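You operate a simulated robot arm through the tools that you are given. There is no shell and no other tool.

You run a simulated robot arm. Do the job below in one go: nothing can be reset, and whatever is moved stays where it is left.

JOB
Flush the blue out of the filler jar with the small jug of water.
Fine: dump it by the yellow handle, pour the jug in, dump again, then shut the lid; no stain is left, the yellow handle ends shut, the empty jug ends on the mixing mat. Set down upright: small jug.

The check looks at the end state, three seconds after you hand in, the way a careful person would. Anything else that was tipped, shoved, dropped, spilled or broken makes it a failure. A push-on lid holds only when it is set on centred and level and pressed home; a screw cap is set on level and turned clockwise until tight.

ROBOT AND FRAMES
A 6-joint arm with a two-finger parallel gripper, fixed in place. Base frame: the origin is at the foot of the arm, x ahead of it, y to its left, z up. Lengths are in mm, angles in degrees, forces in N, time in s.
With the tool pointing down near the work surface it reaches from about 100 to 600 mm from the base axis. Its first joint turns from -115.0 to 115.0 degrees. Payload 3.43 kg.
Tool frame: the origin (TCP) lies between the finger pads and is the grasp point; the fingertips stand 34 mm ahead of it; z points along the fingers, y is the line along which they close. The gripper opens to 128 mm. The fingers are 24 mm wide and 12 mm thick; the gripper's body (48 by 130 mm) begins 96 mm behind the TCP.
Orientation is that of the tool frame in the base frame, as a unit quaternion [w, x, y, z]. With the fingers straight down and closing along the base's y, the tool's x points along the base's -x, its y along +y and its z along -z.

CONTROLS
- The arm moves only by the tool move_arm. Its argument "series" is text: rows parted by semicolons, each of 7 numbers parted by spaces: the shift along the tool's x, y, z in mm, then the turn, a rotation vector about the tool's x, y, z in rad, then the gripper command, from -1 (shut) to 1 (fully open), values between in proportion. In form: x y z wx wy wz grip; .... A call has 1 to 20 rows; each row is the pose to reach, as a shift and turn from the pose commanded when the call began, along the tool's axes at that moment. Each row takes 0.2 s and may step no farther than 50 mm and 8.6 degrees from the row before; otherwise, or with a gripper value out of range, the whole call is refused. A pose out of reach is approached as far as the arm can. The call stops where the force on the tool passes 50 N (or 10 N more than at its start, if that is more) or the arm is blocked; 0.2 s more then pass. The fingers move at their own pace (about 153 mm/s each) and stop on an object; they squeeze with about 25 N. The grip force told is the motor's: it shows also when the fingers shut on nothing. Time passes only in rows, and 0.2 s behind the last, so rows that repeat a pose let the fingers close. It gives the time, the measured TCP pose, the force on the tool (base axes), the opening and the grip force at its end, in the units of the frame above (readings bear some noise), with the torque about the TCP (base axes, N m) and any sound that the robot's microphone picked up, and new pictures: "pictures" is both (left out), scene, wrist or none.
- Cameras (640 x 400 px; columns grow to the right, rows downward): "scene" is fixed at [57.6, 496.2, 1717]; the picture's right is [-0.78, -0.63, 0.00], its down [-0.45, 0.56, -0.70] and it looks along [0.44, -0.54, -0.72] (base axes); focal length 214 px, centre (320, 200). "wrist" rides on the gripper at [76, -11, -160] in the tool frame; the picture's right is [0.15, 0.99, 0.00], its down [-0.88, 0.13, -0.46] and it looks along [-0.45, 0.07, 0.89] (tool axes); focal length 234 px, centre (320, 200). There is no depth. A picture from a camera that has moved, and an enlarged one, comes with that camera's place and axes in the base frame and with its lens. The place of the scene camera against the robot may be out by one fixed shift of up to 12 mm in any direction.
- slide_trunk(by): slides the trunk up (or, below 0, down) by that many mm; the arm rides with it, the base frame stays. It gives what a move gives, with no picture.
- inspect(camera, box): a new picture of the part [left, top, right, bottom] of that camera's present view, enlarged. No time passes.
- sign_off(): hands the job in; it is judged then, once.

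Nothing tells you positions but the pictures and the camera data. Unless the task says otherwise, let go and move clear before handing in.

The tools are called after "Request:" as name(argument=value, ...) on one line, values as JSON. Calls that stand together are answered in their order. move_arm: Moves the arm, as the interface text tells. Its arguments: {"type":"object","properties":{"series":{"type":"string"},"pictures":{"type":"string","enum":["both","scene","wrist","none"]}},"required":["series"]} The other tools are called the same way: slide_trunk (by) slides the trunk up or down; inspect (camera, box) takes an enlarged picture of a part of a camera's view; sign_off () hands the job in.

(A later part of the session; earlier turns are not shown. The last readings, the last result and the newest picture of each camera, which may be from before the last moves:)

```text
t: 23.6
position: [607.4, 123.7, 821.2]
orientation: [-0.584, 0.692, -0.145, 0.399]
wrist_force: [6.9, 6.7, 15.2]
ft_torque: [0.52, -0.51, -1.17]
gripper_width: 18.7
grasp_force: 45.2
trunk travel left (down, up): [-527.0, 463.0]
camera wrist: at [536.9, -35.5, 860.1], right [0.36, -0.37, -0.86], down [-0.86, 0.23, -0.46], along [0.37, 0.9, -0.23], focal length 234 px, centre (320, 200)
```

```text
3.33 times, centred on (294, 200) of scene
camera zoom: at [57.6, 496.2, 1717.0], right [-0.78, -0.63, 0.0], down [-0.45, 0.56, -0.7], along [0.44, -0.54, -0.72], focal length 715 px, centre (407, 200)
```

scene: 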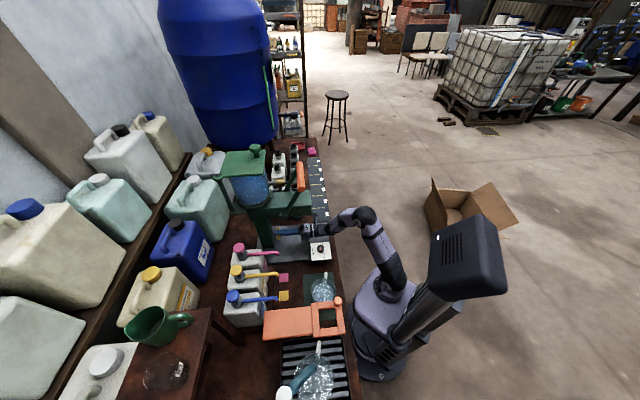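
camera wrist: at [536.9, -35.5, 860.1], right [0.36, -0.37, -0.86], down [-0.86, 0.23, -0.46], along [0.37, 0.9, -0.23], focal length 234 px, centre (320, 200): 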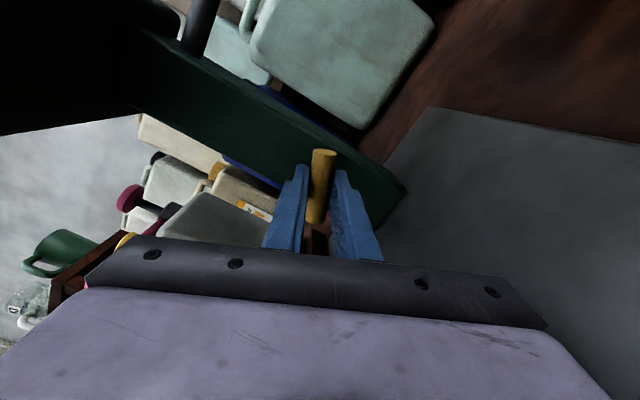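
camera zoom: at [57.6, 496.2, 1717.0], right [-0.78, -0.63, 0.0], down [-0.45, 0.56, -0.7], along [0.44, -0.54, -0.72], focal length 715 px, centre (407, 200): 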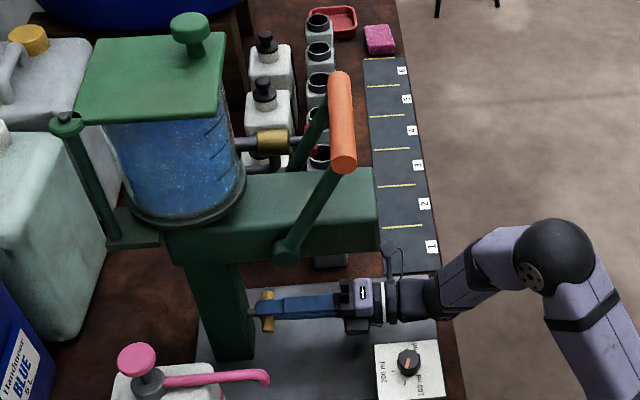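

The bar is turning with the gripper; the force shows the tool is slightly low relative to the valve axis, so I'll correct by about 2 mm while continuing.

Request:
move_arm(series="0.4 -1 0.5 0 0 -0.1 -1; 0.8 -1.9 0.8 0 0 -0.2 -1; 0.8 -1.9 0.8 0 0 -0.3 -1; 0.8 -1.9 0.8 0 0 -0.3 -1", pictures="wrist")

```text
t: 24.6
position: [606.8, 122.3, 821.8]
orientation: [-0.519, 0.706, -0.039, 0.48]
wrist_force: [-6.3, -2.2, 10.7]
ft_torque: [0.57, -0.57, -0.75]
gripper_width: 18.9
grasp_force: 44.9
trunk travel left (down, up): [-527.0, 463.0]
camera wrist: at [526.7, -24.8, 878.6], right [0.52, -0.54, -0.67], down [-0.74, 0.11, -0.66], along [0.43, 0.84, -0.34], focal length 234 px, centre (320, 200)
```

wrist: 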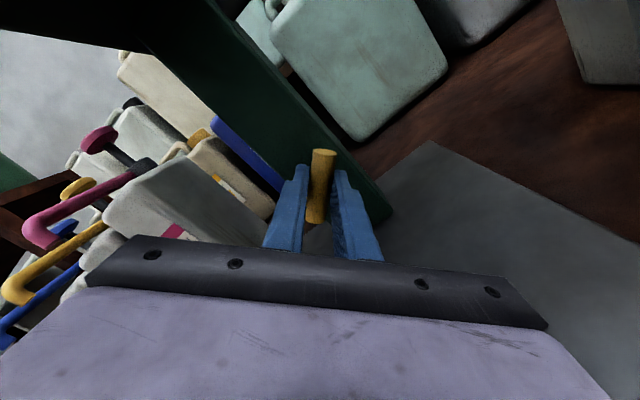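

Turning well (about 40°). Continuing.

Request:
move_arm(series="0 -0.5 0 0 0 -0.1 -1; 0 -0.5 0 0 0 -0.2 -1; 0 -0.5 0 0 0 -0.3 -1; 0 -0.5 0 0 0 -0.4 -1; 0 -0.5 0 0 0 -0.4 -1", pictures="both")

Request:
inspect(camera="scene", box=[230, 140, 358, 260])

```text
t: 25.8
position: [606.4, 123.6, 821.6]
orientation: [-0.412, 0.7, 0.101, 0.574]
wrist_force: [-7.6, -3.8, 4.8]
ft_torque: [0.82, -0.83, -0.55]
gripper_width: 18.9
grasp_force: 44.9
trunk travel left (down, up): [-527.0, 463.0]
camera wrist: at [508.0, -5.2, 894.8], right [0.66, -0.68, -0.33], down [-0.53, -0.11, -0.84], along [0.54, 0.72, -0.43], focal length 234 px, centre (320, 200)
```

scene: 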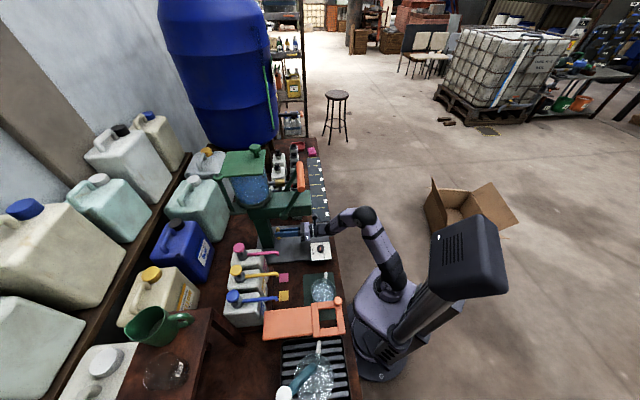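
wrist: 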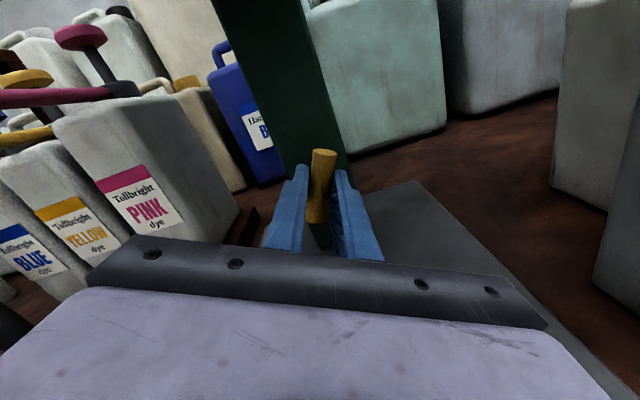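

```text
3.33 times, centred on (294, 200) of scene
camera zoom: at [57.6, 496.2, 1717.0], right [-0.78, -0.63, 0.0], down [-0.45, 0.56, -0.7], along [0.44, -0.54, -0.72], focal length 715 px, centre (407, 200)
```

zoom: 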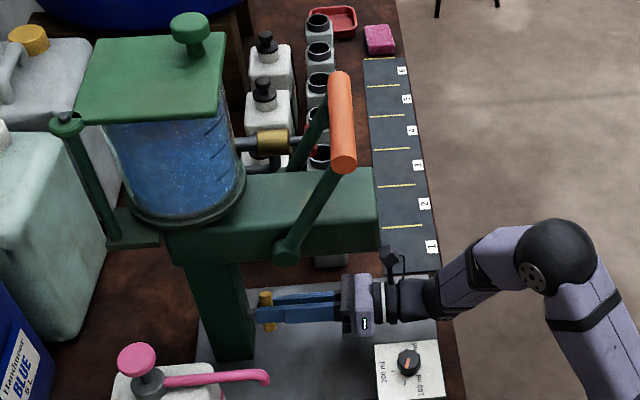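

About 62° so far. Continuing to a quarter turn.

Request:
move_arm(series="0 0 0.5 0 0 -0.1 -1; 0 0 1 0 0 -0.2 -1; 0 0 1 0 0 -0.3 -1; 0 0 1 0 0 -0.4 -1; 0 0 1 0 0 -0.46 -1; 0 0 1 0 0 -0.46 -1", pictures="both")

Request:
inspect(camera="scene", box=[230, 140, 358, 260])

```text
t: 27.1
position: [605.0, 125.8, 822.7]
orientation: [-0.27, 0.659, 0.258, 0.653]
wrist_force: [-25.8, -15.4, 0.4]
ft_torque: [0.29, -0.26, 0.07]
gripper_width: 18.8
grasp_force: 45.0
trunk travel left (down, up): [-527.0, 463.0]
camera wrist: at [483.4, 20.7, 898.6], right [0.69, -0.71, 0.13], down [-0.25, -0.4, -0.88], along [0.68, 0.58, -0.45], focal length 234 px, centre (320, 200)
```

scene: 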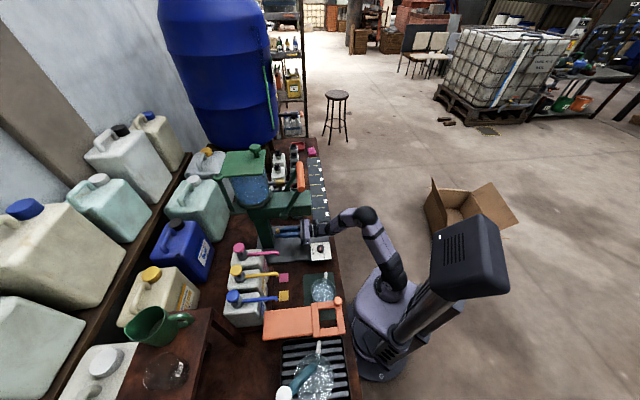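
wrist: 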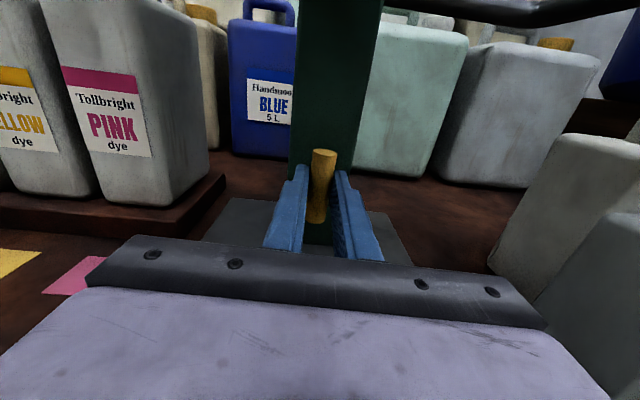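

```text
3.33 times, centred on (294, 200) of scene
camera zoom: at [57.6, 496.2, 1717.0], right [-0.78, -0.63, 0.0], down [-0.45, 0.56, -0.7], along [0.44, -0.54, -0.72], focal length 715 px, centre (407, 200)
```

zoom: 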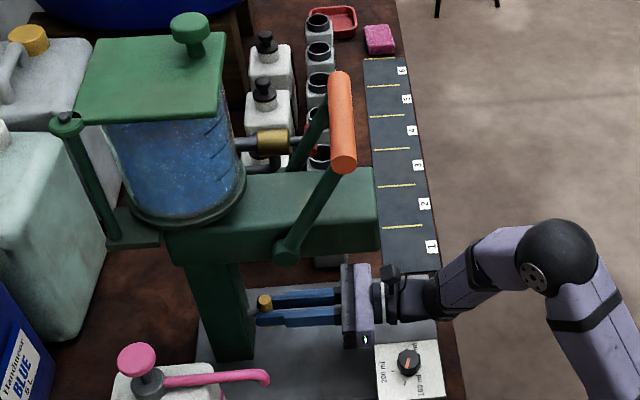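

The bar is now vertical (quarter turn). There is some back-push on the tool, so I'll ease back 2 mm, wait, and look at the jar level.

Request:
move_arm(series="0 0 -2 0 0 0 -1; 0 0 -2 0 0 0 -1; 0 0 -2 0 0 0 -1; 0 0 -2 0 0 0 -1; 0 0 -2 0 0 0 -1", pictures="none")

Request:
inspect(camera="scene", box=[210, 140, 306, 200])

Request:
inspect(camera="scene", box=[240, 190, 336, 250])

```text
t: 28.4
position: [605.9, 126.2, 822.4]
orientation: [-0.272, 0.659, 0.258, 0.652]
wrist_force: [-10.3, -4.6, 1.1]
ft_torque: [-0.17, 0.21, 0.11]
gripper_width: 18.6
grasp_force: 45.0
trunk travel left (down, up): [-527.0, 463.0]
```

```text
6.67 times, centred on (258, 170) of scene
camera zoom: at [57.6, 496.2, 1717.0], right [-0.78, -0.63, 0.0], down [-0.45, 0.56, -0.7], along [0.44, -0.54, -0.72], focal length 1430 px, centre (733, 400)
```

zoom: 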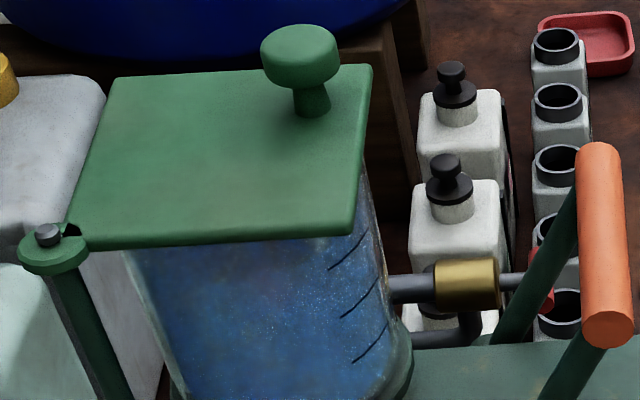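

```text
6.67 times, centred on (288, 220) of scene
camera zoom: at [57.6, 496.2, 1717.0], right [-0.78, -0.63, 0.0], down [-0.45, 0.56, -0.7], along [0.44, -0.54, -0.72], focal length 1430 px, centre (533, 67)
```

zoom: 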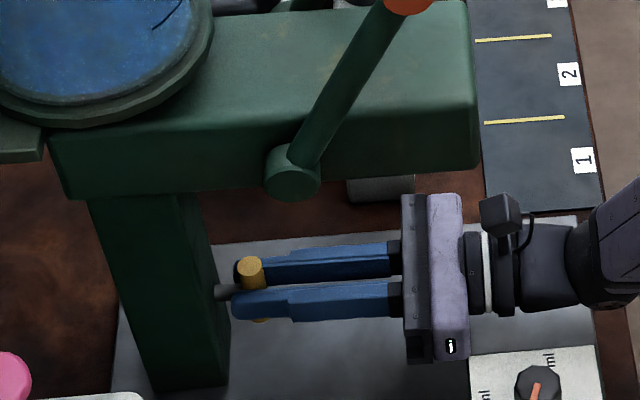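

The handle is open. I'll wait a couple of seconds and compare the jar.

Request:
move_arm(series="0 0 0 0 0 0 -1; 0 0 0 0 0 0 -1; 0 0 0 0 0 0 -1; 0 0 0 0 0 0 -1; 0 0 0 0 0 0 -1; 0 0 0 0 0 0 -1; 0 0 0 0 0 0 -1; 0 0 0 0 0 0 -1; 0 0 0 0 0 0 -1; 0 0 0 0 0 0 -1", pictures="wrist")

Request:
inspect(camera="scene", box=[210, 140, 306, 200])

Request:
inspect(camera="scene", box=[240, 190, 336, 250])

```text
t: 30.6
position: [606.5, 125.0, 822.1]
orientation: [-0.271, 0.659, 0.258, 0.653]
wrist_force: [-9.3, -2.5, 2.2]
ft_torque: [0.16, -0.15, 0.06]
gripper_width: 18.8
grasp_force: 44.9
trunk travel left (down, up): [-527.0, 463.0]
camera wrist: at [483.5, 20.6, 898.6], right [0.69, -0.71, 0.13], down [-0.25, -0.4, -0.88], along [0.68, 0.58, -0.45], focal length 234 px, centre (320, 200)
```

wrist: 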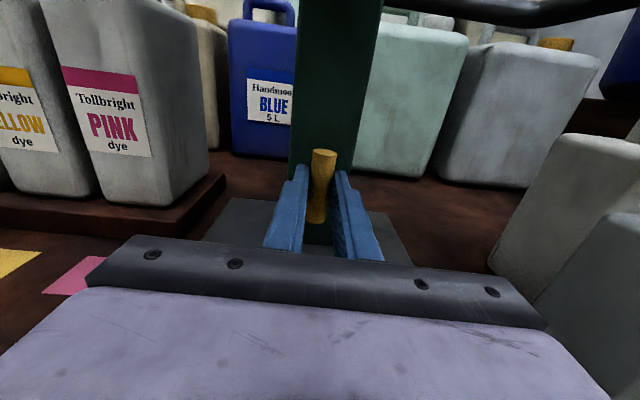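

```text
6.67 times, centred on (258, 170) of scene
camera zoom: at [57.6, 496.2, 1717.0], right [-0.78, -0.63, 0.0], down [-0.45, 0.56, -0.7], along [0.44, -0.54, -0.72], focal length 1430 px, centre (733, 400)
```

zoom: 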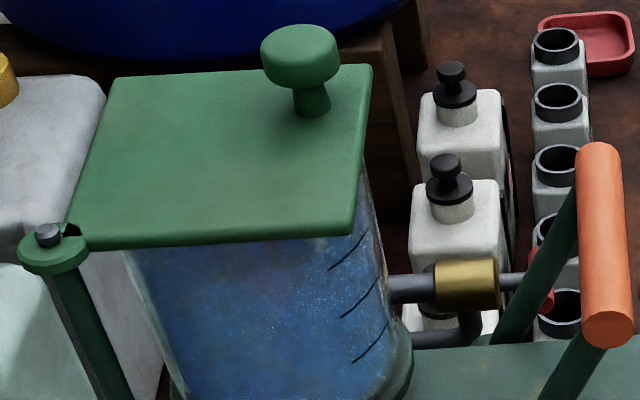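

```text
6.67 times, centred on (288, 220) of scene
camera zoom: at [57.6, 496.2, 1717.0], right [-0.78, -0.63, 0.0], down [-0.45, 0.56, -0.7], along [0.44, -0.54, -0.72], focal length 1430 px, centre (533, 67)
```

zoom: 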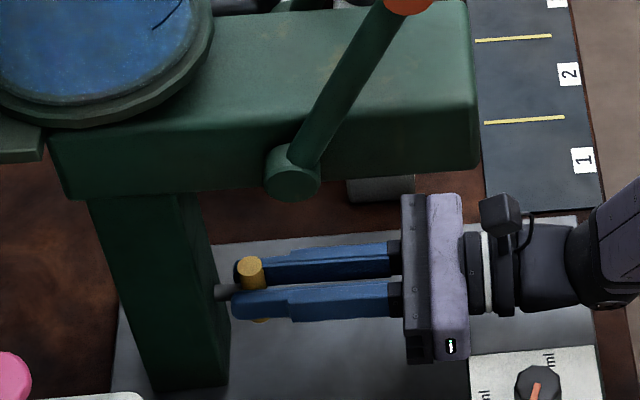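

I don't see a change in the last two seconds. I'll check whether the handle has reached its stop by turning slightly further and reading the torque.

Request:
move_arm(series="0 0 0 0 0 -0.08 -1; 0 0 0 0 0 -0.16 -1; 0 0 0 0 0 -0.16 -1; 0 0 0 0 0 -0.16 -1", pictures="wrist")

Request:
inspect(camera="scene", box=[240, 190, 336, 250])

```text
t: 31.6
position: [605.8, 125.1, 821.3]
orientation: [-0.222, 0.639, 0.305, 0.67]
wrist_force: [-4.6, 9.6, 24.2]
ft_torque: [-2.55, 9.83, -1.71]
gripper_width: 21.4
grasp_force: 45.0
trunk travel left (down, up): [-527.0, 463.0]
camera wrist: at [475.8, 29.0, 896.8], right [0.67, -0.69, 0.27], down [-0.16, -0.49, -0.85], along [0.73, 0.53, -0.44], focal length 234 px, centre (320, 200)
```

wrist: 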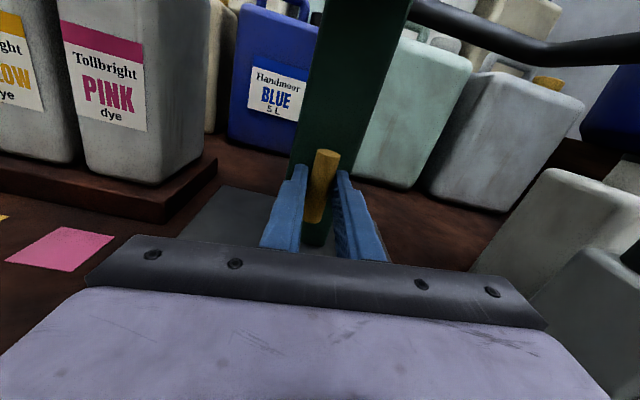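

```text
6.67 times, centred on (288, 220) of scene
camera zoom: at [57.6, 496.2, 1717.0], right [-0.78, -0.63, 0.0], down [-0.45, 0.56, -0.7], along [0.44, -0.54, -0.72], focal length 1430 px, centre (533, 67)
```

zoom: 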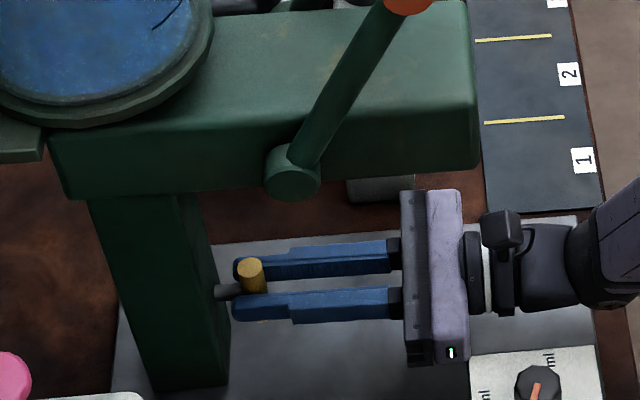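

That hit the stop: a quarter turn is fully open. I'll relax back to the 90° pose.

Request:
move_arm(series="0 0 0 0 0 0.08 -1; 0 0 0 0 0 0.16 -1; 0 0 0 0 0 0.16 -1", pictures="none")

Request:
inspect(camera="scene", box=[220, 150, 284, 190])

```text
t: 32.4
position: [605.4, 125.8, 821.4]
orientation: [-0.271, 0.66, 0.257, 0.652]
wrist_force: [-11.4, 0.3, -4.7]
ft_torque: [0.78, -0.8, 0.15]
gripper_width: 18.7
grasp_force: 45.0
trunk travel left (down, up): [-527.0, 463.0]
```

```text
10.00 times, centred on (252, 170) of scene
camera zoom: at [57.6, 496.2, 1717.0], right [-0.78, -0.63, 0.0], down [-0.45, 0.56, -0.7], along [0.44, -0.54, -0.72], focal length 2145 px, centre (1000, 500)
```

zoom: 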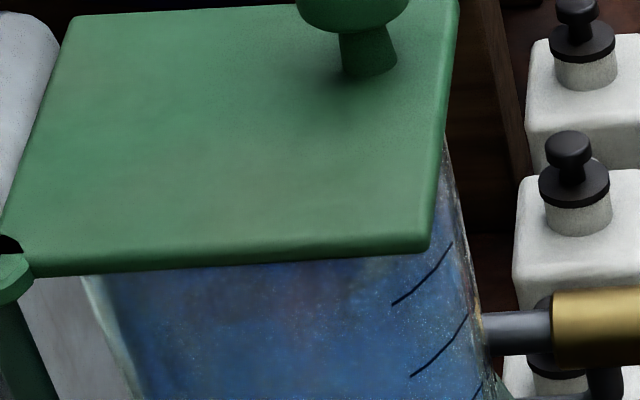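

The jar's upper wall now looks drained (patchy film rather than uniform blue). I'll turn the handle back to shut before pouring, as the sequence says.

Request:
move_arm(series="0 0 0 0 0 0.12 -1; 0 0 0 0 0 0.24 -1; 0 0 0 0 0 0.36 -1; 0 0 0 0 0 0.48 -1; 0 0 0 0 0 0.60 -1; 0 0 0 0 0 0.72 -1; 0 0 0 0 0 0.72 -1", pictures="none")

```text
t: 34.0
position: [606.2, 125.3, 822.3]
orientation: [-0.483, 0.709, 0.008, 0.514]
wrist_force: [-8.8, -0.9, -9.5]
ft_torque: [-0.62, 0.59, 0.61]
gripper_width: 18.9
grasp_force: 44.9
trunk travel left (down, up): [-527.0, 463.0]
```

Request:
move_arm(series="0 0 0 0 0 0.12 -1; 0 0 0 0 0 0.24 -1; 0 0 0 0 0 0.36 -1; 0 0 0 0 0 0.48 -1; 0 0 0 0 0 0.60 -1; 0 0 0 0 0 0.72 -1; 0 0 0 0 0 0.82 -1; 0 0 0 0 0 0.82 -1", pictures="both")

Request:
inspect(camera="scene", box=[230, 140, 358, 260])

```text
t: 35.8
position: [607.3, 123.5, 820.5]
orientation: [-0.648, 0.653, -0.275, 0.279]
wrist_force: [-1.7, 0.3, -15.6]
ft_torque: [-0.16, 0.21, 1.01]
gripper_width: 19.0
grasp_force: 44.8
trunk travel left (down, up): [-527.0, 463.0]
camera wrist: at [544.2, -41.8, 832.9], right [0.1, -0.11, -0.99], down [-0.94, 0.32, -0.13], along [0.33, 0.94, -0.07], focal length 234 px, centre (320, 200)
```

scene: 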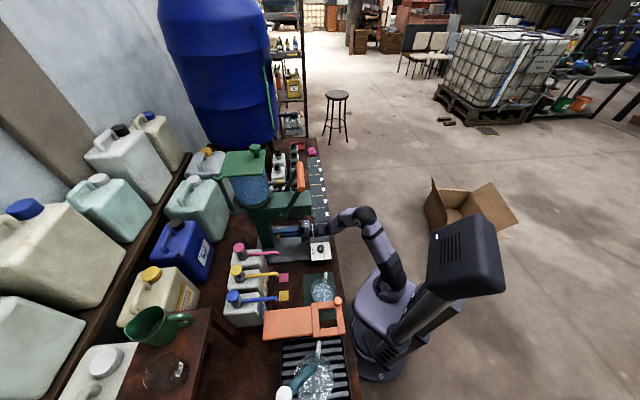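
wrist: 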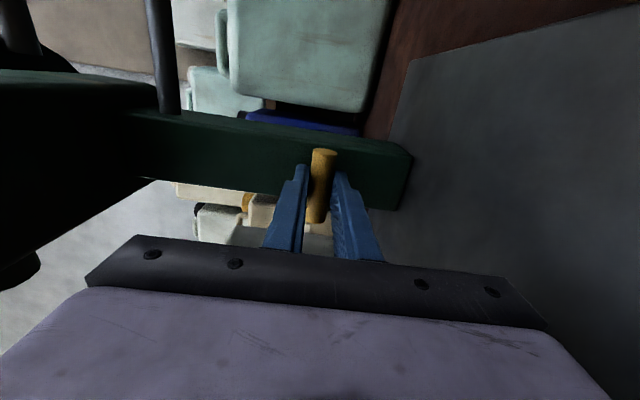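

```text
3.33 times, centred on (294, 200) of scene
camera zoom: at [57.6, 496.2, 1717.0], right [-0.78, -0.63, 0.0], down [-0.45, 0.56, -0.7], along [0.44, -0.54, -0.72], focal length 715 px, centre (407, 200)
```

zoom: 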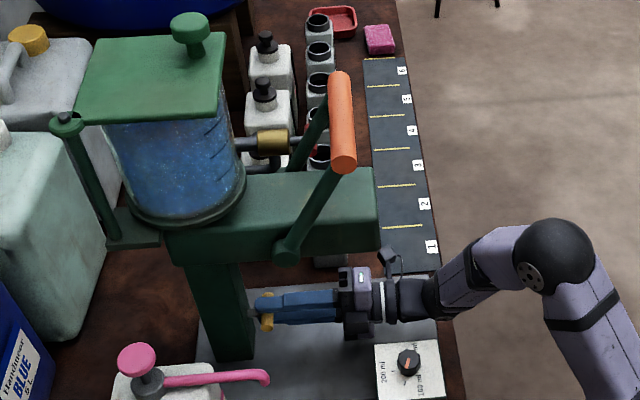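

Back to horizontal. I'll nudge a touch further to make sure it is fully at its shut stop.

Request:
move_arm(series="0 1.2 0 0 0 0.04 -1; 0 1.2 0 0 0 0.09 -1; 0 1.2 0 0 0 0.09 -1; 0 1.2 0 0 0 0.09 -1", pictures="none")

```text
t: 36.8
position: [608.6, 124.4, 820.1]
orientation: [0.66, -0.64, 0.303, -0.251]
wrist_force: [-4.2, -5.7, -12.0]
ft_torque: [-1.09, -0.76, 0.12]
gripper_width: 19.7
grasp_force: 45.2
trunk travel left (down, up): [-527.0, 463.0]
```

The stop was felt, so it is shut. Relaxing, opening the fingers, and backing straight out.

Request:
move_arm(series="0 0 0 0 0 -0.07 -1; 0 0 0 0 0 -0.07 -0.3; 0 0 0 0 0 -0.07 -0.1; 0 0 -20 0 0 -0.07 -0.1; 0 0 -55 0 0 -0.07 -0.1; 0 0 -95 0 0 -0.07 -0.1; 0 0 -130 0 0 -0.07 -0.1", pictures="both")

Request:
inspect(camera="scene", box=[210, 140, 338, 260])

```text
t: 38.4
position: [513.3, 32.8, 819.5]
orientation: [0.652, -0.649, 0.281, -0.273]
wrist_force: [0.3, 0.3, -0.5]
ft_torque: [0.02, 0.0, 0.02]
gripper_width: 57.6
grasp_force: 0.1
trunk travel left (down, up): [-527.0, 463.0]
camera wrist: at [450.3, -133.3, 831.5], right [0.09, -0.1, -0.99], down [-0.94, 0.32, -0.12], along [0.33, 0.94, -0.06], focal length 234 px, centre (320, 200)
```

scene: 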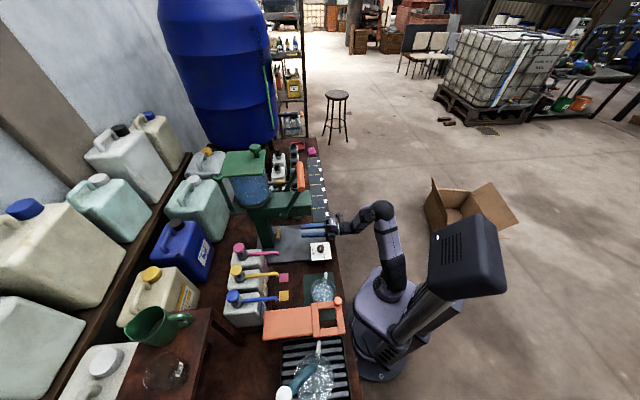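
wrist: 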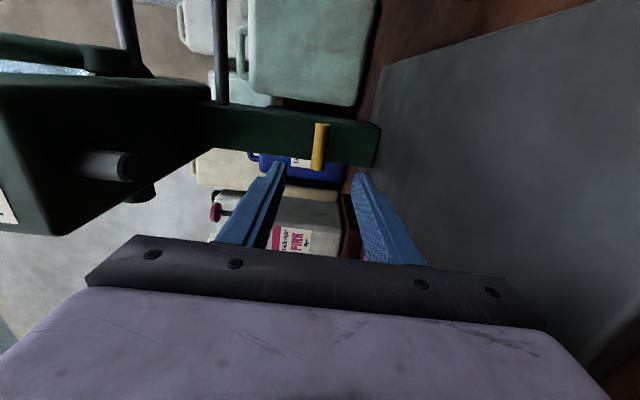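

```text
3.33 times, centred on (274, 200) of scene
camera zoom: at [57.6, 496.2, 1717.0], right [-0.78, -0.63, 0.0], down [-0.45, 0.56, -0.7], along [0.44, -0.54, -0.72], focal length 715 px, centre (473, 200)
```

zoom: 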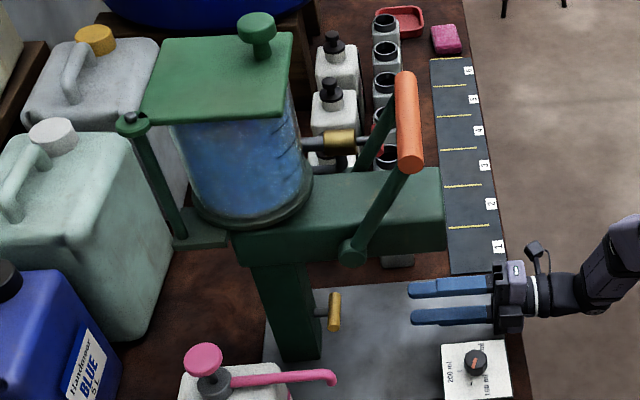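

The handle is shut (bar horizontal), jar drained to a film. Now for the lid: I'll back out from under the head, then raise the trunk to lid height.

Request:
move_arm(series="0 0 -30 0 0 0 -0.1; 0 0 -60 0 0 0 -0.1; 0 0 -90 0 0 0 -0.1", pictures="none")

```text
t: 39.1
position: [446.4, -29.7, 821.7]
orientation: [0.651, -0.65, 0.281, -0.274]
wrist_force: [-0.6, -0.5, 0.8]
ft_torque: [0.03, -0.02, 0.0]
gripper_width: 57.7
grasp_force: 0.2
trunk travel left (down, up): [-527.0, 463.0]
```

Request:
slide_trunk(by=455)

Request:
inspect(camera="scene", box=[200, 80, 440, 230])

```text
refused: 455 is not a number from -400 to 400
```

```text
2.67 times, centred on (320, 155) of scene
camera zoom: at [57.6, 496.2, 1717.0], right [-0.78, -0.63, 0.0], down [-0.45, 0.56, -0.7], along [0.44, -0.54, -0.72], focal length 572 px, centre (320, 320)
```

zoom: 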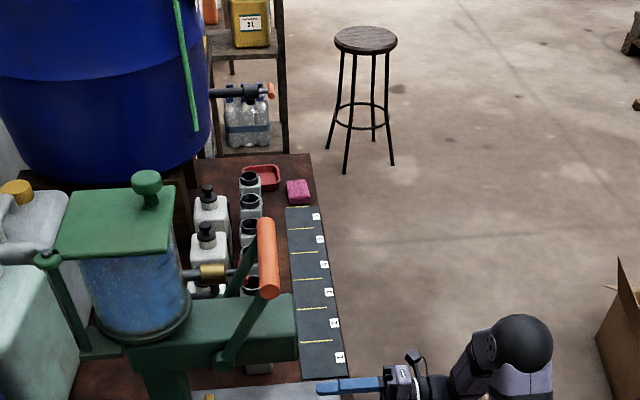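

Request:
slide_trunk(by=400)

Request:
slide_trunk(by=60)

Request:
inspect(camera="scene", box=[200, 80, 440, 230])

```text
t: 43.0
position: [447.9, -29.6, 1222.4]
orientation: [0.651, -0.65, 0.28, -0.273]
wrist_force: [0.8, 0.4, 0.6]
ft_torque: [0.01, 0.0, -0.02]
gripper_width: 57.5
grasp_force: 0.1
trunk travel left (down, up): [-927.0, 63.0]
```

```text
t: 44.0
position: [447.8, -29.2, 1281.5]
orientation: [0.651, -0.65, 0.281, -0.273]
wrist_force: [0.2, -0.1, 0.1]
ft_torque: [0.01, 0.01, 0.02]
gripper_width: 57.4
grasp_force: 0.1
trunk travel left (down, up): [-987.0, 3.0]
```

```text
2.67 times, centred on (320, 155) of scene
camera zoom: at [57.6, 496.2, 1717.0], right [-0.78, -0.63, 0.0], down [-0.45, 0.56, -0.7], along [0.44, -0.54, -0.72], focal length 572 px, centre (320, 320)
```

zoom: 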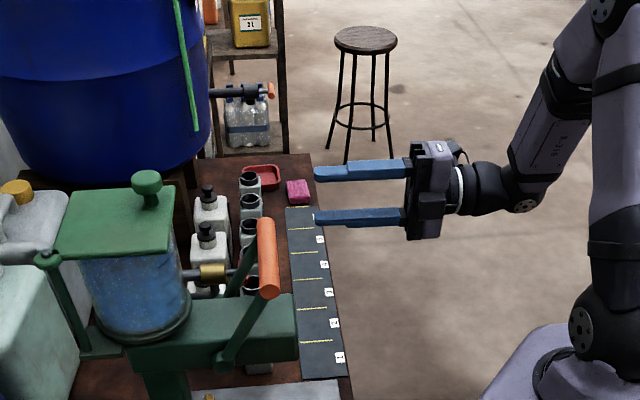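

The gripper is level at lid height. Rolling the wrist back so the fingers close horizontally with the camera on top.

Request:
move_arm(series="0 0 0 0 0 -0.143 -0.1; 0 0 0 0 0 -0.286 -0.1; 0 0 0 0 0 -0.428 -0.1; 0 0 0 0 0 -0.571 -0.1; 0 0 0 0 0 -0.714 -0.1; 0 0 0 0 0 -0.857 -0.1; 0 0 0 0 0 -1.0 -0.1; 0 0 0 0 0 -1.142 -0.1; 0 0 0 0 0 -1.285 -0.1; 0 0 0 0 0 -1.428 -0.1; 0 0 0 0 0 -1.571 -0.1", pictures="both")

```text
t: 46.4
position: [447.9, -28.0, 1282.1]
orientation: [-0.266, 0.658, 0.262, 0.654]
wrist_force: [-0.6, 0.7, 0.5]
ft_torque: [0.0, 0.01, 0.01]
gripper_width: 57.7
grasp_force: 0.1
trunk travel left (down, up): [-987.0, 3.0]
camera wrist: at [324.8, -133.3, 1358.7], right [0.69, -0.71, 0.14], down [-0.24, -0.41, -0.88], along [0.68, 0.57, -0.45], focal length 234 px, centre (320, 200)
```

scene: 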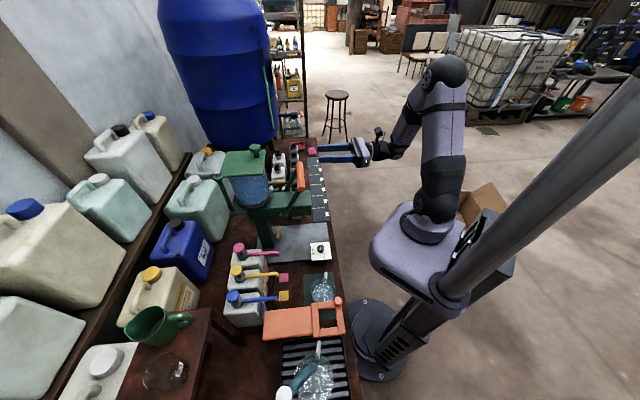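
wrist: 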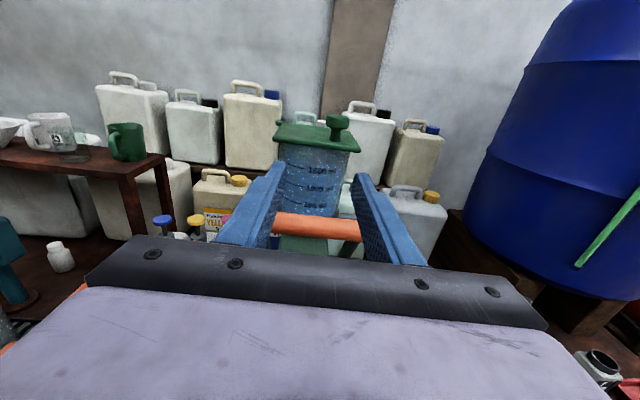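

A clear upright view of the jar and lid. I'll enlarge.

Request:
inspect(camera="wrist", box=[250, 100, 386, 220])

Request:
inspect(camera="wrist", box=[260, 105, 370, 165])

```text
3.33 times, centred on (318, 160) of wrist
camera zoom: at [324.8, -133.3, 1358.7], right [0.69, -0.71, 0.14], down [-0.24, -0.41, -0.88], along [0.68, 0.57, -0.45], focal length 781 px, centre (327, 333)
```

zoom: 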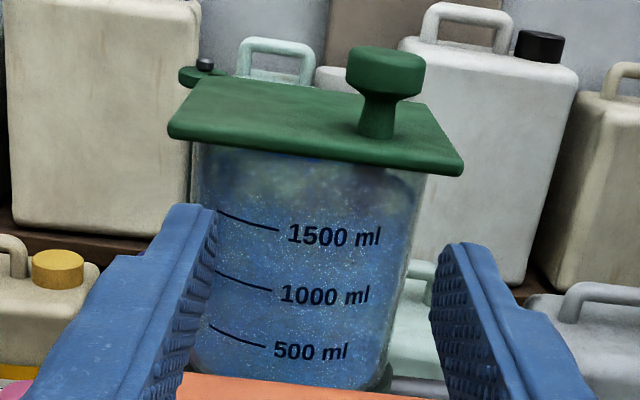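

```text
5.82 times, centred on (315, 135) of wrist
camera zoom: at [324.8, -133.3, 1358.7], right [0.69, -0.71, 0.14], down [-0.24, -0.41, -0.88], along [0.68, 0.57, -0.45], focal length 1362 px, centre (349, 578)
```

zoom: 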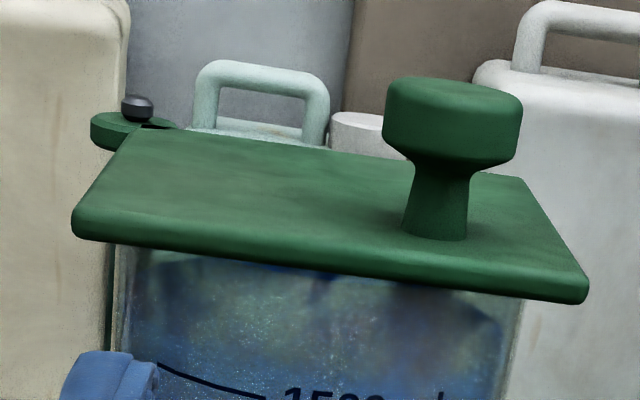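

The knob top is at about (650, 126, 1307), head z≈1286–1307, plate top ≈1268, and the pivot pin at (661, 283). I'll bring the open fingers to either side of the knob at z≈1298, in a slow approach.

Request:
move_arm(series="8 15 35 0 0 0 0.1; 16 31 70 0 0 0 0.1; 16 31 105 0 0 0 0.1; 16 31 135 0 0 0 0.1; 16 31 165 0 0 0 0.1; 16 31 165 0 0 0 0.1", pictures="both")

Request:
inspect(camera="wrist", box=[220, 100, 420, 250])

Request:
inspect(camera="scene", box=[200, 120, 328, 200])

```text
t: 47.8
position: [587.5, 63.3, 1298.3]
orientation: [-0.269, 0.658, 0.262, 0.653]
wrist_force: [0.1, -0.4, 0.4]
ft_torque: [-0.03, -0.01, -0.01]
gripper_width: 70.3
grasp_force: 0.1
trunk travel left (down, up): [-987.0, 3.0]
camera wrist: at [465.2, -40.4, 1375.5], right [0.69, -0.71, 0.14], down [-0.25, -0.4, -0.88], along [0.68, 0.57, -0.45], focal length 234 px, centre (320, 200)
```

scene: 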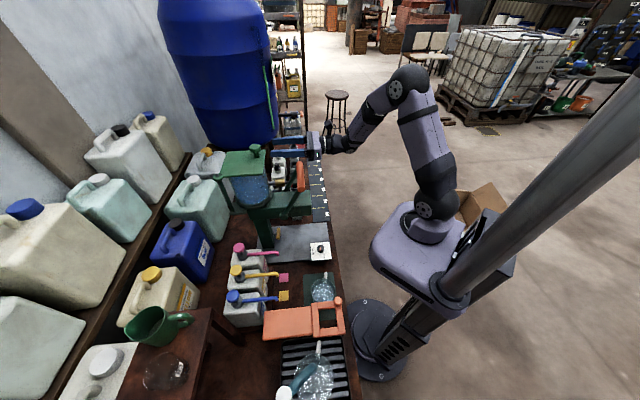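
wrist: 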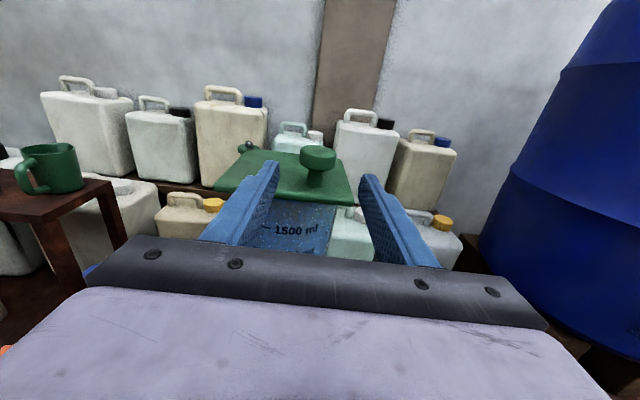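

```text
2.67 times, centred on (320, 175) of wrist
camera zoom: at [465.2, -40.4, 1375.5], right [0.69, -0.71, 0.14], down [-0.25, -0.4, -0.88], along [0.68, 0.57, -0.45], focal length 624 px, centre (320, 267)
```

zoom: 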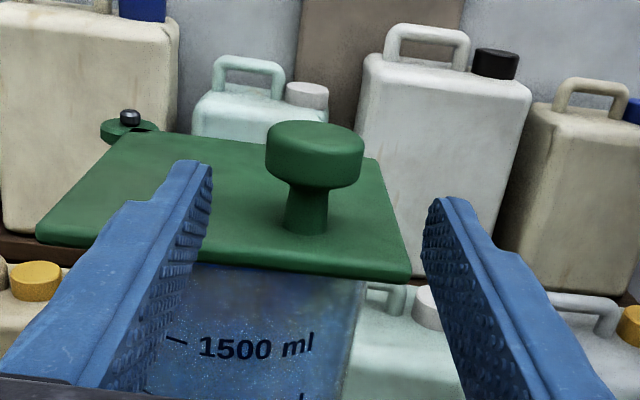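

```text
5.00 times, centred on (264, 160) of scene
camera zoom: at [57.6, 496.2, 1717.0], right [-0.78, -0.63, 0.0], down [-0.45, 0.56, -0.7], along [0.44, -0.54, -0.72], focal length 1072 px, centre (600, 400)
```

zoom: 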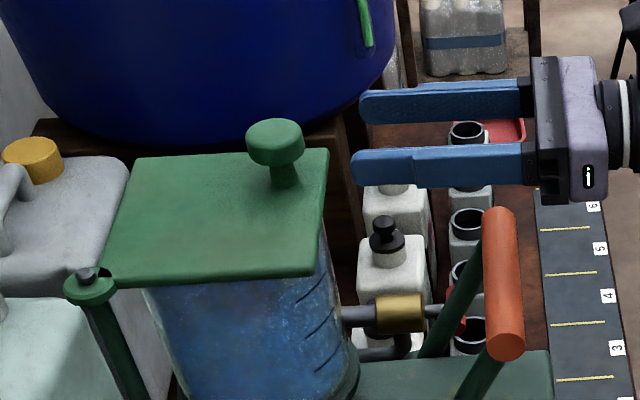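

The knob lines up with the gap between the fingers. Moving forward 80 mm and narrowing the fingers loosely around the knob.

Request:
move_arm(series="0 0 25 0 0 0 0.1; 0 -1 50 0 0 0 0.1; 0 -1.5 80 0 0 0 0.1; 0 -1.5 80 0 0 0 -0.26; 0 -1.5 80 0 0 0 -0.26", pictures="both")

Request:
inspect(camera="wrist", box=[220, 100, 420, 250])

Request:
inspect(camera="scene", box=[200, 120, 328, 200])

```text
t: 49.0
position: [645.9, 117.1, 1298.9]
orientation: [-0.268, 0.658, 0.262, 0.653]
wrist_force: [0.9, 0.3, -0.4]
ft_torque: [0.02, 0.0, 0.02]
gripper_width: 47.5
grasp_force: 0.4
trunk travel left (down, up): [-987.0, 3.0]
camera wrist: at [523.3, 13.8, 1374.8], right [0.69, -0.71, 0.14], down [-0.25, -0.41, -0.88], along [0.68, 0.57, -0.45], focal length 234 px, centre (320, 200)
```

scene: 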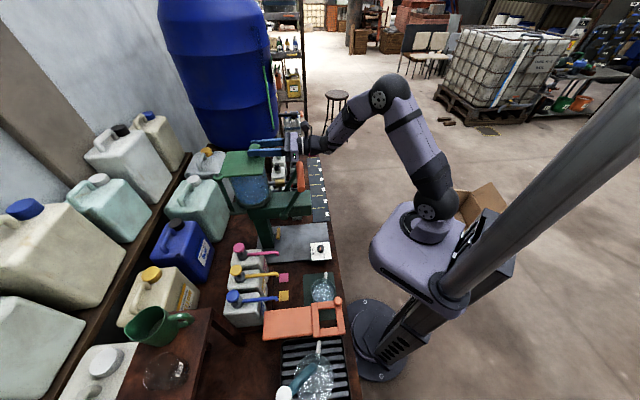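
wrist: 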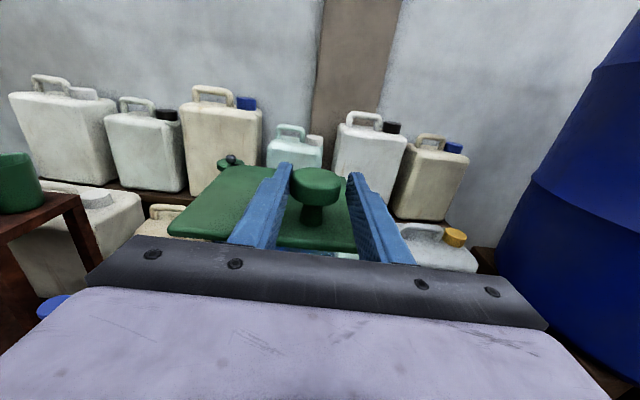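

```text
2.67 times, centred on (320, 175) of wrist
camera zoom: at [523.3, 13.8, 1374.8], right [0.69, -0.71, 0.14], down [-0.25, -0.41, -0.88], along [0.68, 0.57, -0.45], focal length 624 px, centre (320, 267)
```

zoom: 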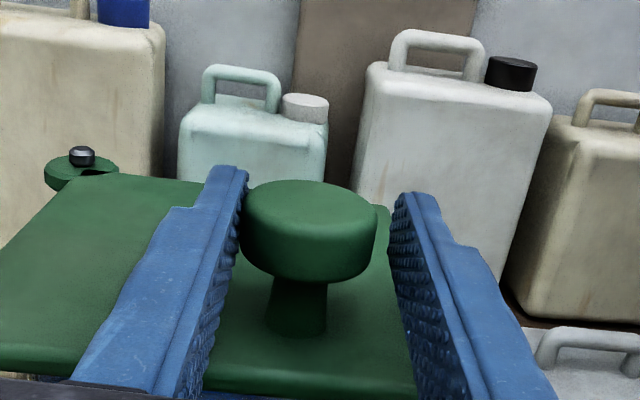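

```text
5.00 times, centred on (264, 160) of scene
camera zoom: at [57.6, 496.2, 1717.0], right [-0.78, -0.63, 0.0], down [-0.45, 0.56, -0.7], along [0.44, -0.54, -0.72], focal length 1072 px, centre (600, 400)
```

zoom: 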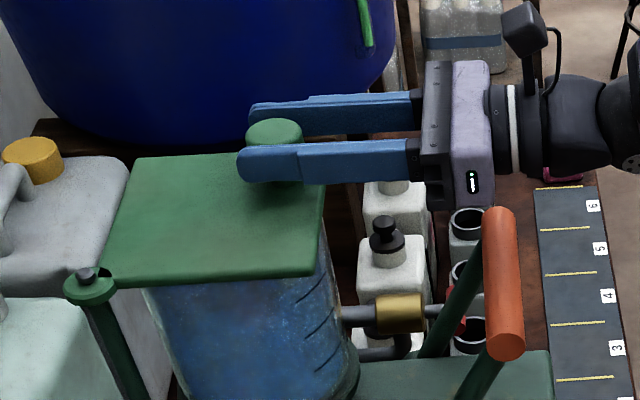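

The knob sits between the fingers with a few mm slack. I'll start swinging the lid clockwise (pull towards me and left) along the arc about the pivot, small first step.

Request:
move_arm(series="0 -7 -1 0 0 0 -0.26; 0 -12 -4 0 0 0 -0.26; 0 -17.5 -8.7 0 0 0 -0.26; 0 -23 -12.6 0 0 0 -0.26; 0 -28.7 -16.5 0 0 0 -0.26; 0 -34.5 -20 0 0 0 -0.26; 0 -40.5 -23.3 0 0 0 -0.26; 0 -40.5 -23.3 0 0 0 -0.26", pictures="both")

Request:
inspect(camera="scene", box=[200, 120, 328, 200])

```text
t: 50.8
position: [599.4, 132.0, 1298.2]
orientation: [-0.267, 0.658, 0.261, 0.653]
wrist_force: [0.2, 0.8, 0.0]
ft_torque: [0.01, -0.01, 0.02]
gripper_width: 47.3
grasp_force: 0.0
trunk travel left (down, up): [-987.0, 3.0]
camera wrist: at [476.8, 27.9, 1374.0], right [0.69, -0.71, 0.14], down [-0.25, -0.41, -0.88], along [0.68, 0.57, -0.45], focal length 234 px, centre (320, 200)
```

scene: 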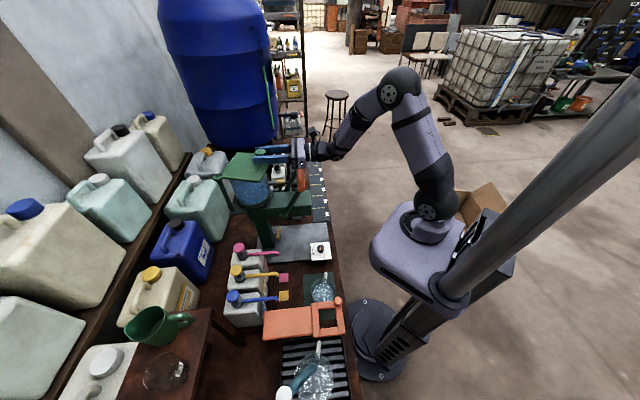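
wrist: 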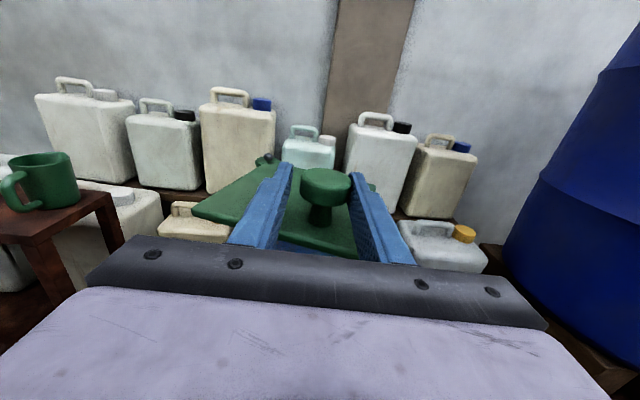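

```text
5.00 times, centred on (264, 160) of scene
camera zoom: at [57.6, 496.2, 1717.0], right [-0.78, -0.63, 0.0], down [-0.45, 0.56, -0.7], along [0.44, -0.54, -0.72], focal length 1072 px, centre (600, 400)
```

zoom: 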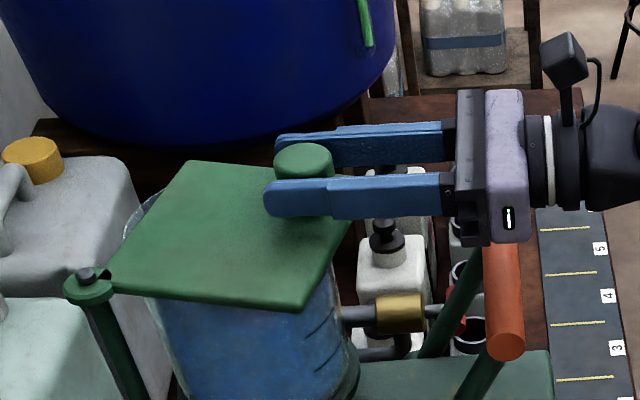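

The lid swings freely. Continuing the arc to about 70°.

Request:
move_arm(series="0 -12.4 -5.7 0 0 0 -0.26; 0 -25.2 -10.4 0 0 0 -0.26; 0 -38.4 -13.8 0 0 0 -0.26; 0 -51.9 -16.2 0 0 0 -0.26; 0 -65.5 -17.3 0 0 0 -0.26; 0 -79.1 -17.3 0 0 0 -0.26; 0 -92.7 -16 0 0 0 -0.26; 0 -106.1 -13.6 0 0 0 -0.26; 0 -119.3 -10 0 0 0 -0.26; 0 -132.1 -5.3 0 0 0 -0.26; 0 -144.5 0.5 0 0 0 -0.26; 0 -144.5 0.5 0 0 0 -0.26", pictures="both")

Request:
inspect(camera="scene", box=[170, 130, 298, 210])

```text
t: 53.4
position: [500.8, 233.9, 1299.5]
orientation: [-0.267, 0.658, 0.261, 0.654]
wrist_force: [0.1, 0.0, 0.0]
ft_torque: [-0.02, 0.01, 0.03]
gripper_width: 47.6
grasp_force: 0.1
trunk travel left (down, up): [-987.0, 3.0]
camera wrist: at [377.7, 131.2, 1376.2], right [0.69, -0.71, 0.14], down [-0.25, -0.41, -0.88], along [0.68, 0.57, -0.45], focal length 234 px, centre (320, 200)
```

scene: 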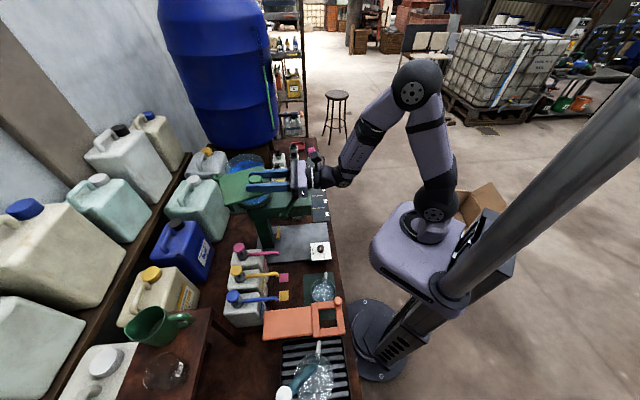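
wrist: 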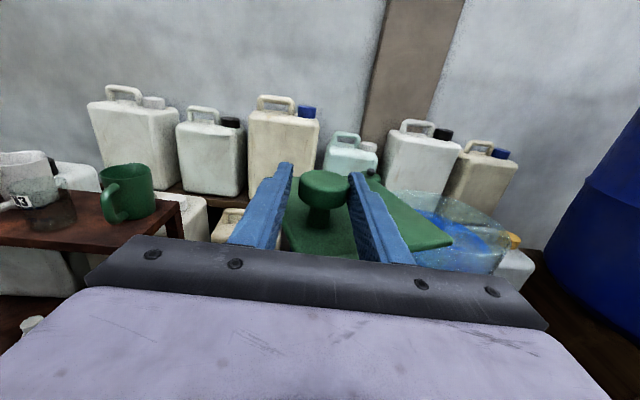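

```text
5.00 times, centred on (234, 170) of scene
camera zoom: at [57.6, 496.2, 1717.0], right [-0.78, -0.63, 0.0], down [-0.45, 0.56, -0.7], along [0.44, -0.54, -0.72], focal length 1072 px, centre (750, 350)
```

zoom: 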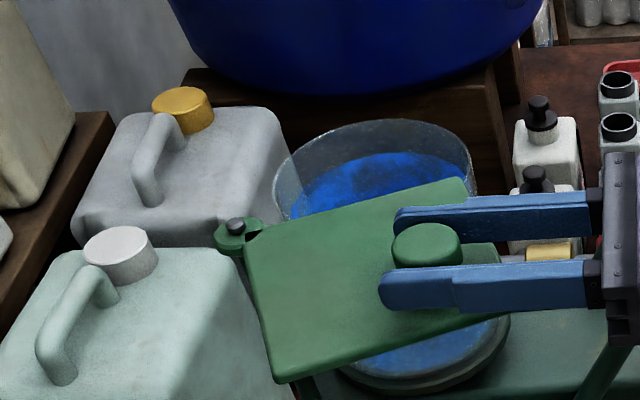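

The jar mouth is opening up; blue is visible inside. Continuing to about 100°.

Request:
move_arm(series="0 -6 3.3 0 0 0 -0.26; 0 -11.7 6.9 0 0 0 -0.26; 0 -22.9 14.7 0 0 0 -0.26; 0 -33.3 23.5 0 0 0 -0.26; 0 -42.9 33.2 0 0 0 -0.26; 0 -51.7 43.7 0 0 0 -0.26; 0 -59.5 54.9 0 0 0 -0.26; 0 -59.5 54.9 0 0 0 -0.26", pictures="both")

Request:
inspect(camera="scene", box=[170, 130, 298, 210])

```text
t: 55.2
position: [497.7, 317.0, 1298.6]
orientation: [-0.268, 0.658, 0.261, 0.653]
wrist_force: [0.1, 0.4, -0.1]
ft_torque: [-0.04, 0.02, -0.02]
gripper_width: 47.4
grasp_force: 0.1
trunk travel left (down, up): [-987.0, 3.0]
camera wrist: at [375.3, 213.1, 1375.1], right [0.69, -0.71, 0.14], down [-0.25, -0.41, -0.88], along [0.68, 0.57, -0.45], focal length 234 px, centre (320, 200)
```

scene: 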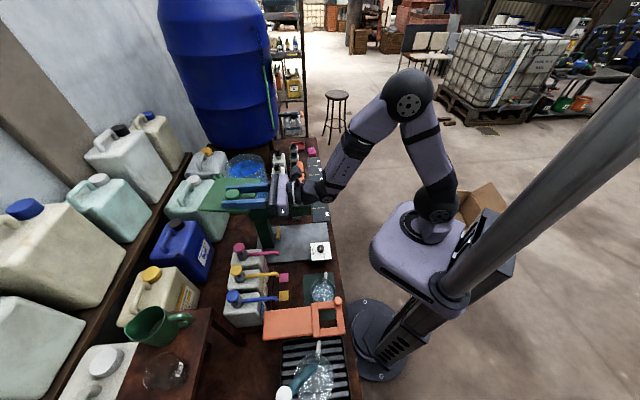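
wrist: 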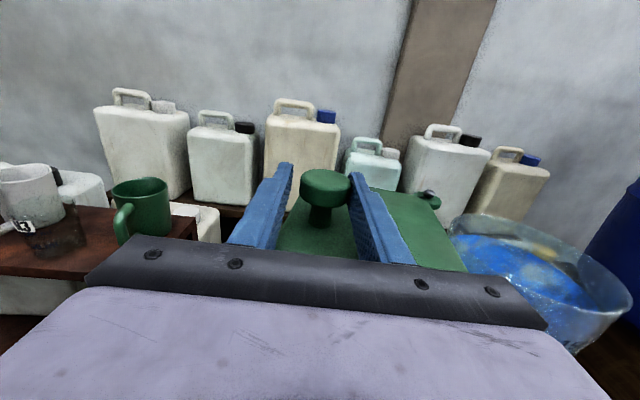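

```text
5.00 times, centred on (234, 170) of scene
camera zoom: at [57.6, 496.2, 1717.0], right [-0.78, -0.63, 0.0], down [-0.45, 0.56, -0.7], along [0.44, -0.54, -0.72], focal length 1072 px, centre (750, 350)
```

zoom: 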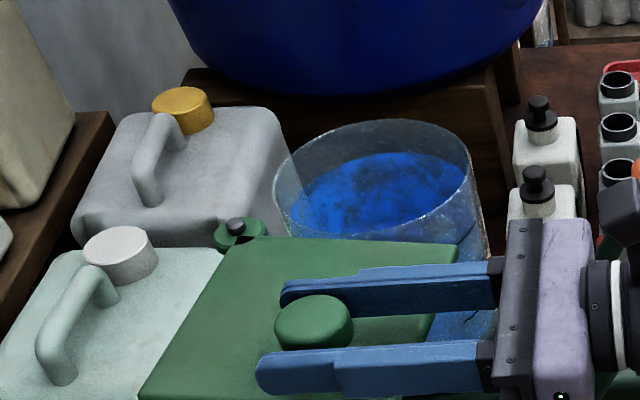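

The lid is about 100° open. I'll inspect the jar mouth from both cameras.

Request:
inspect(camera="wrist", box=[400, 170, 640, 350])

Request:
inspect(camera="scene", box=[215, 145, 279, 185])

```text
2.22 times, centred on (520, 260) of wrist
camera zoom: at [375.3, 213.1, 1375.1], right [0.69, -0.71, 0.14], down [-0.25, -0.41, -0.88], along [0.68, 0.57, -0.45], focal length 520 px, centre (-124, 67)
```

zoom: 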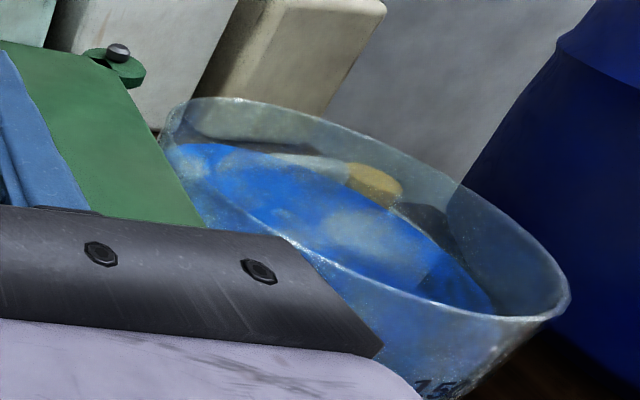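

```text
10.00 times, centred on (247, 165) of scene
camera zoom: at [57.6, 496.2, 1717.0], right [-0.78, -0.63, 0.0], down [-0.45, 0.56, -0.7], along [0.44, -0.54, -0.72], focal length 2145 px, centre (1050, 550)
```

zoom: 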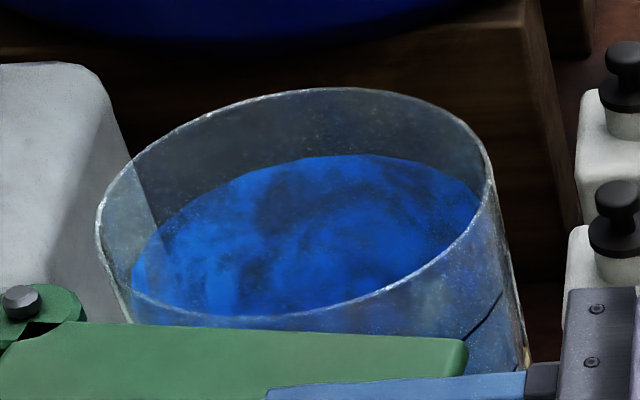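

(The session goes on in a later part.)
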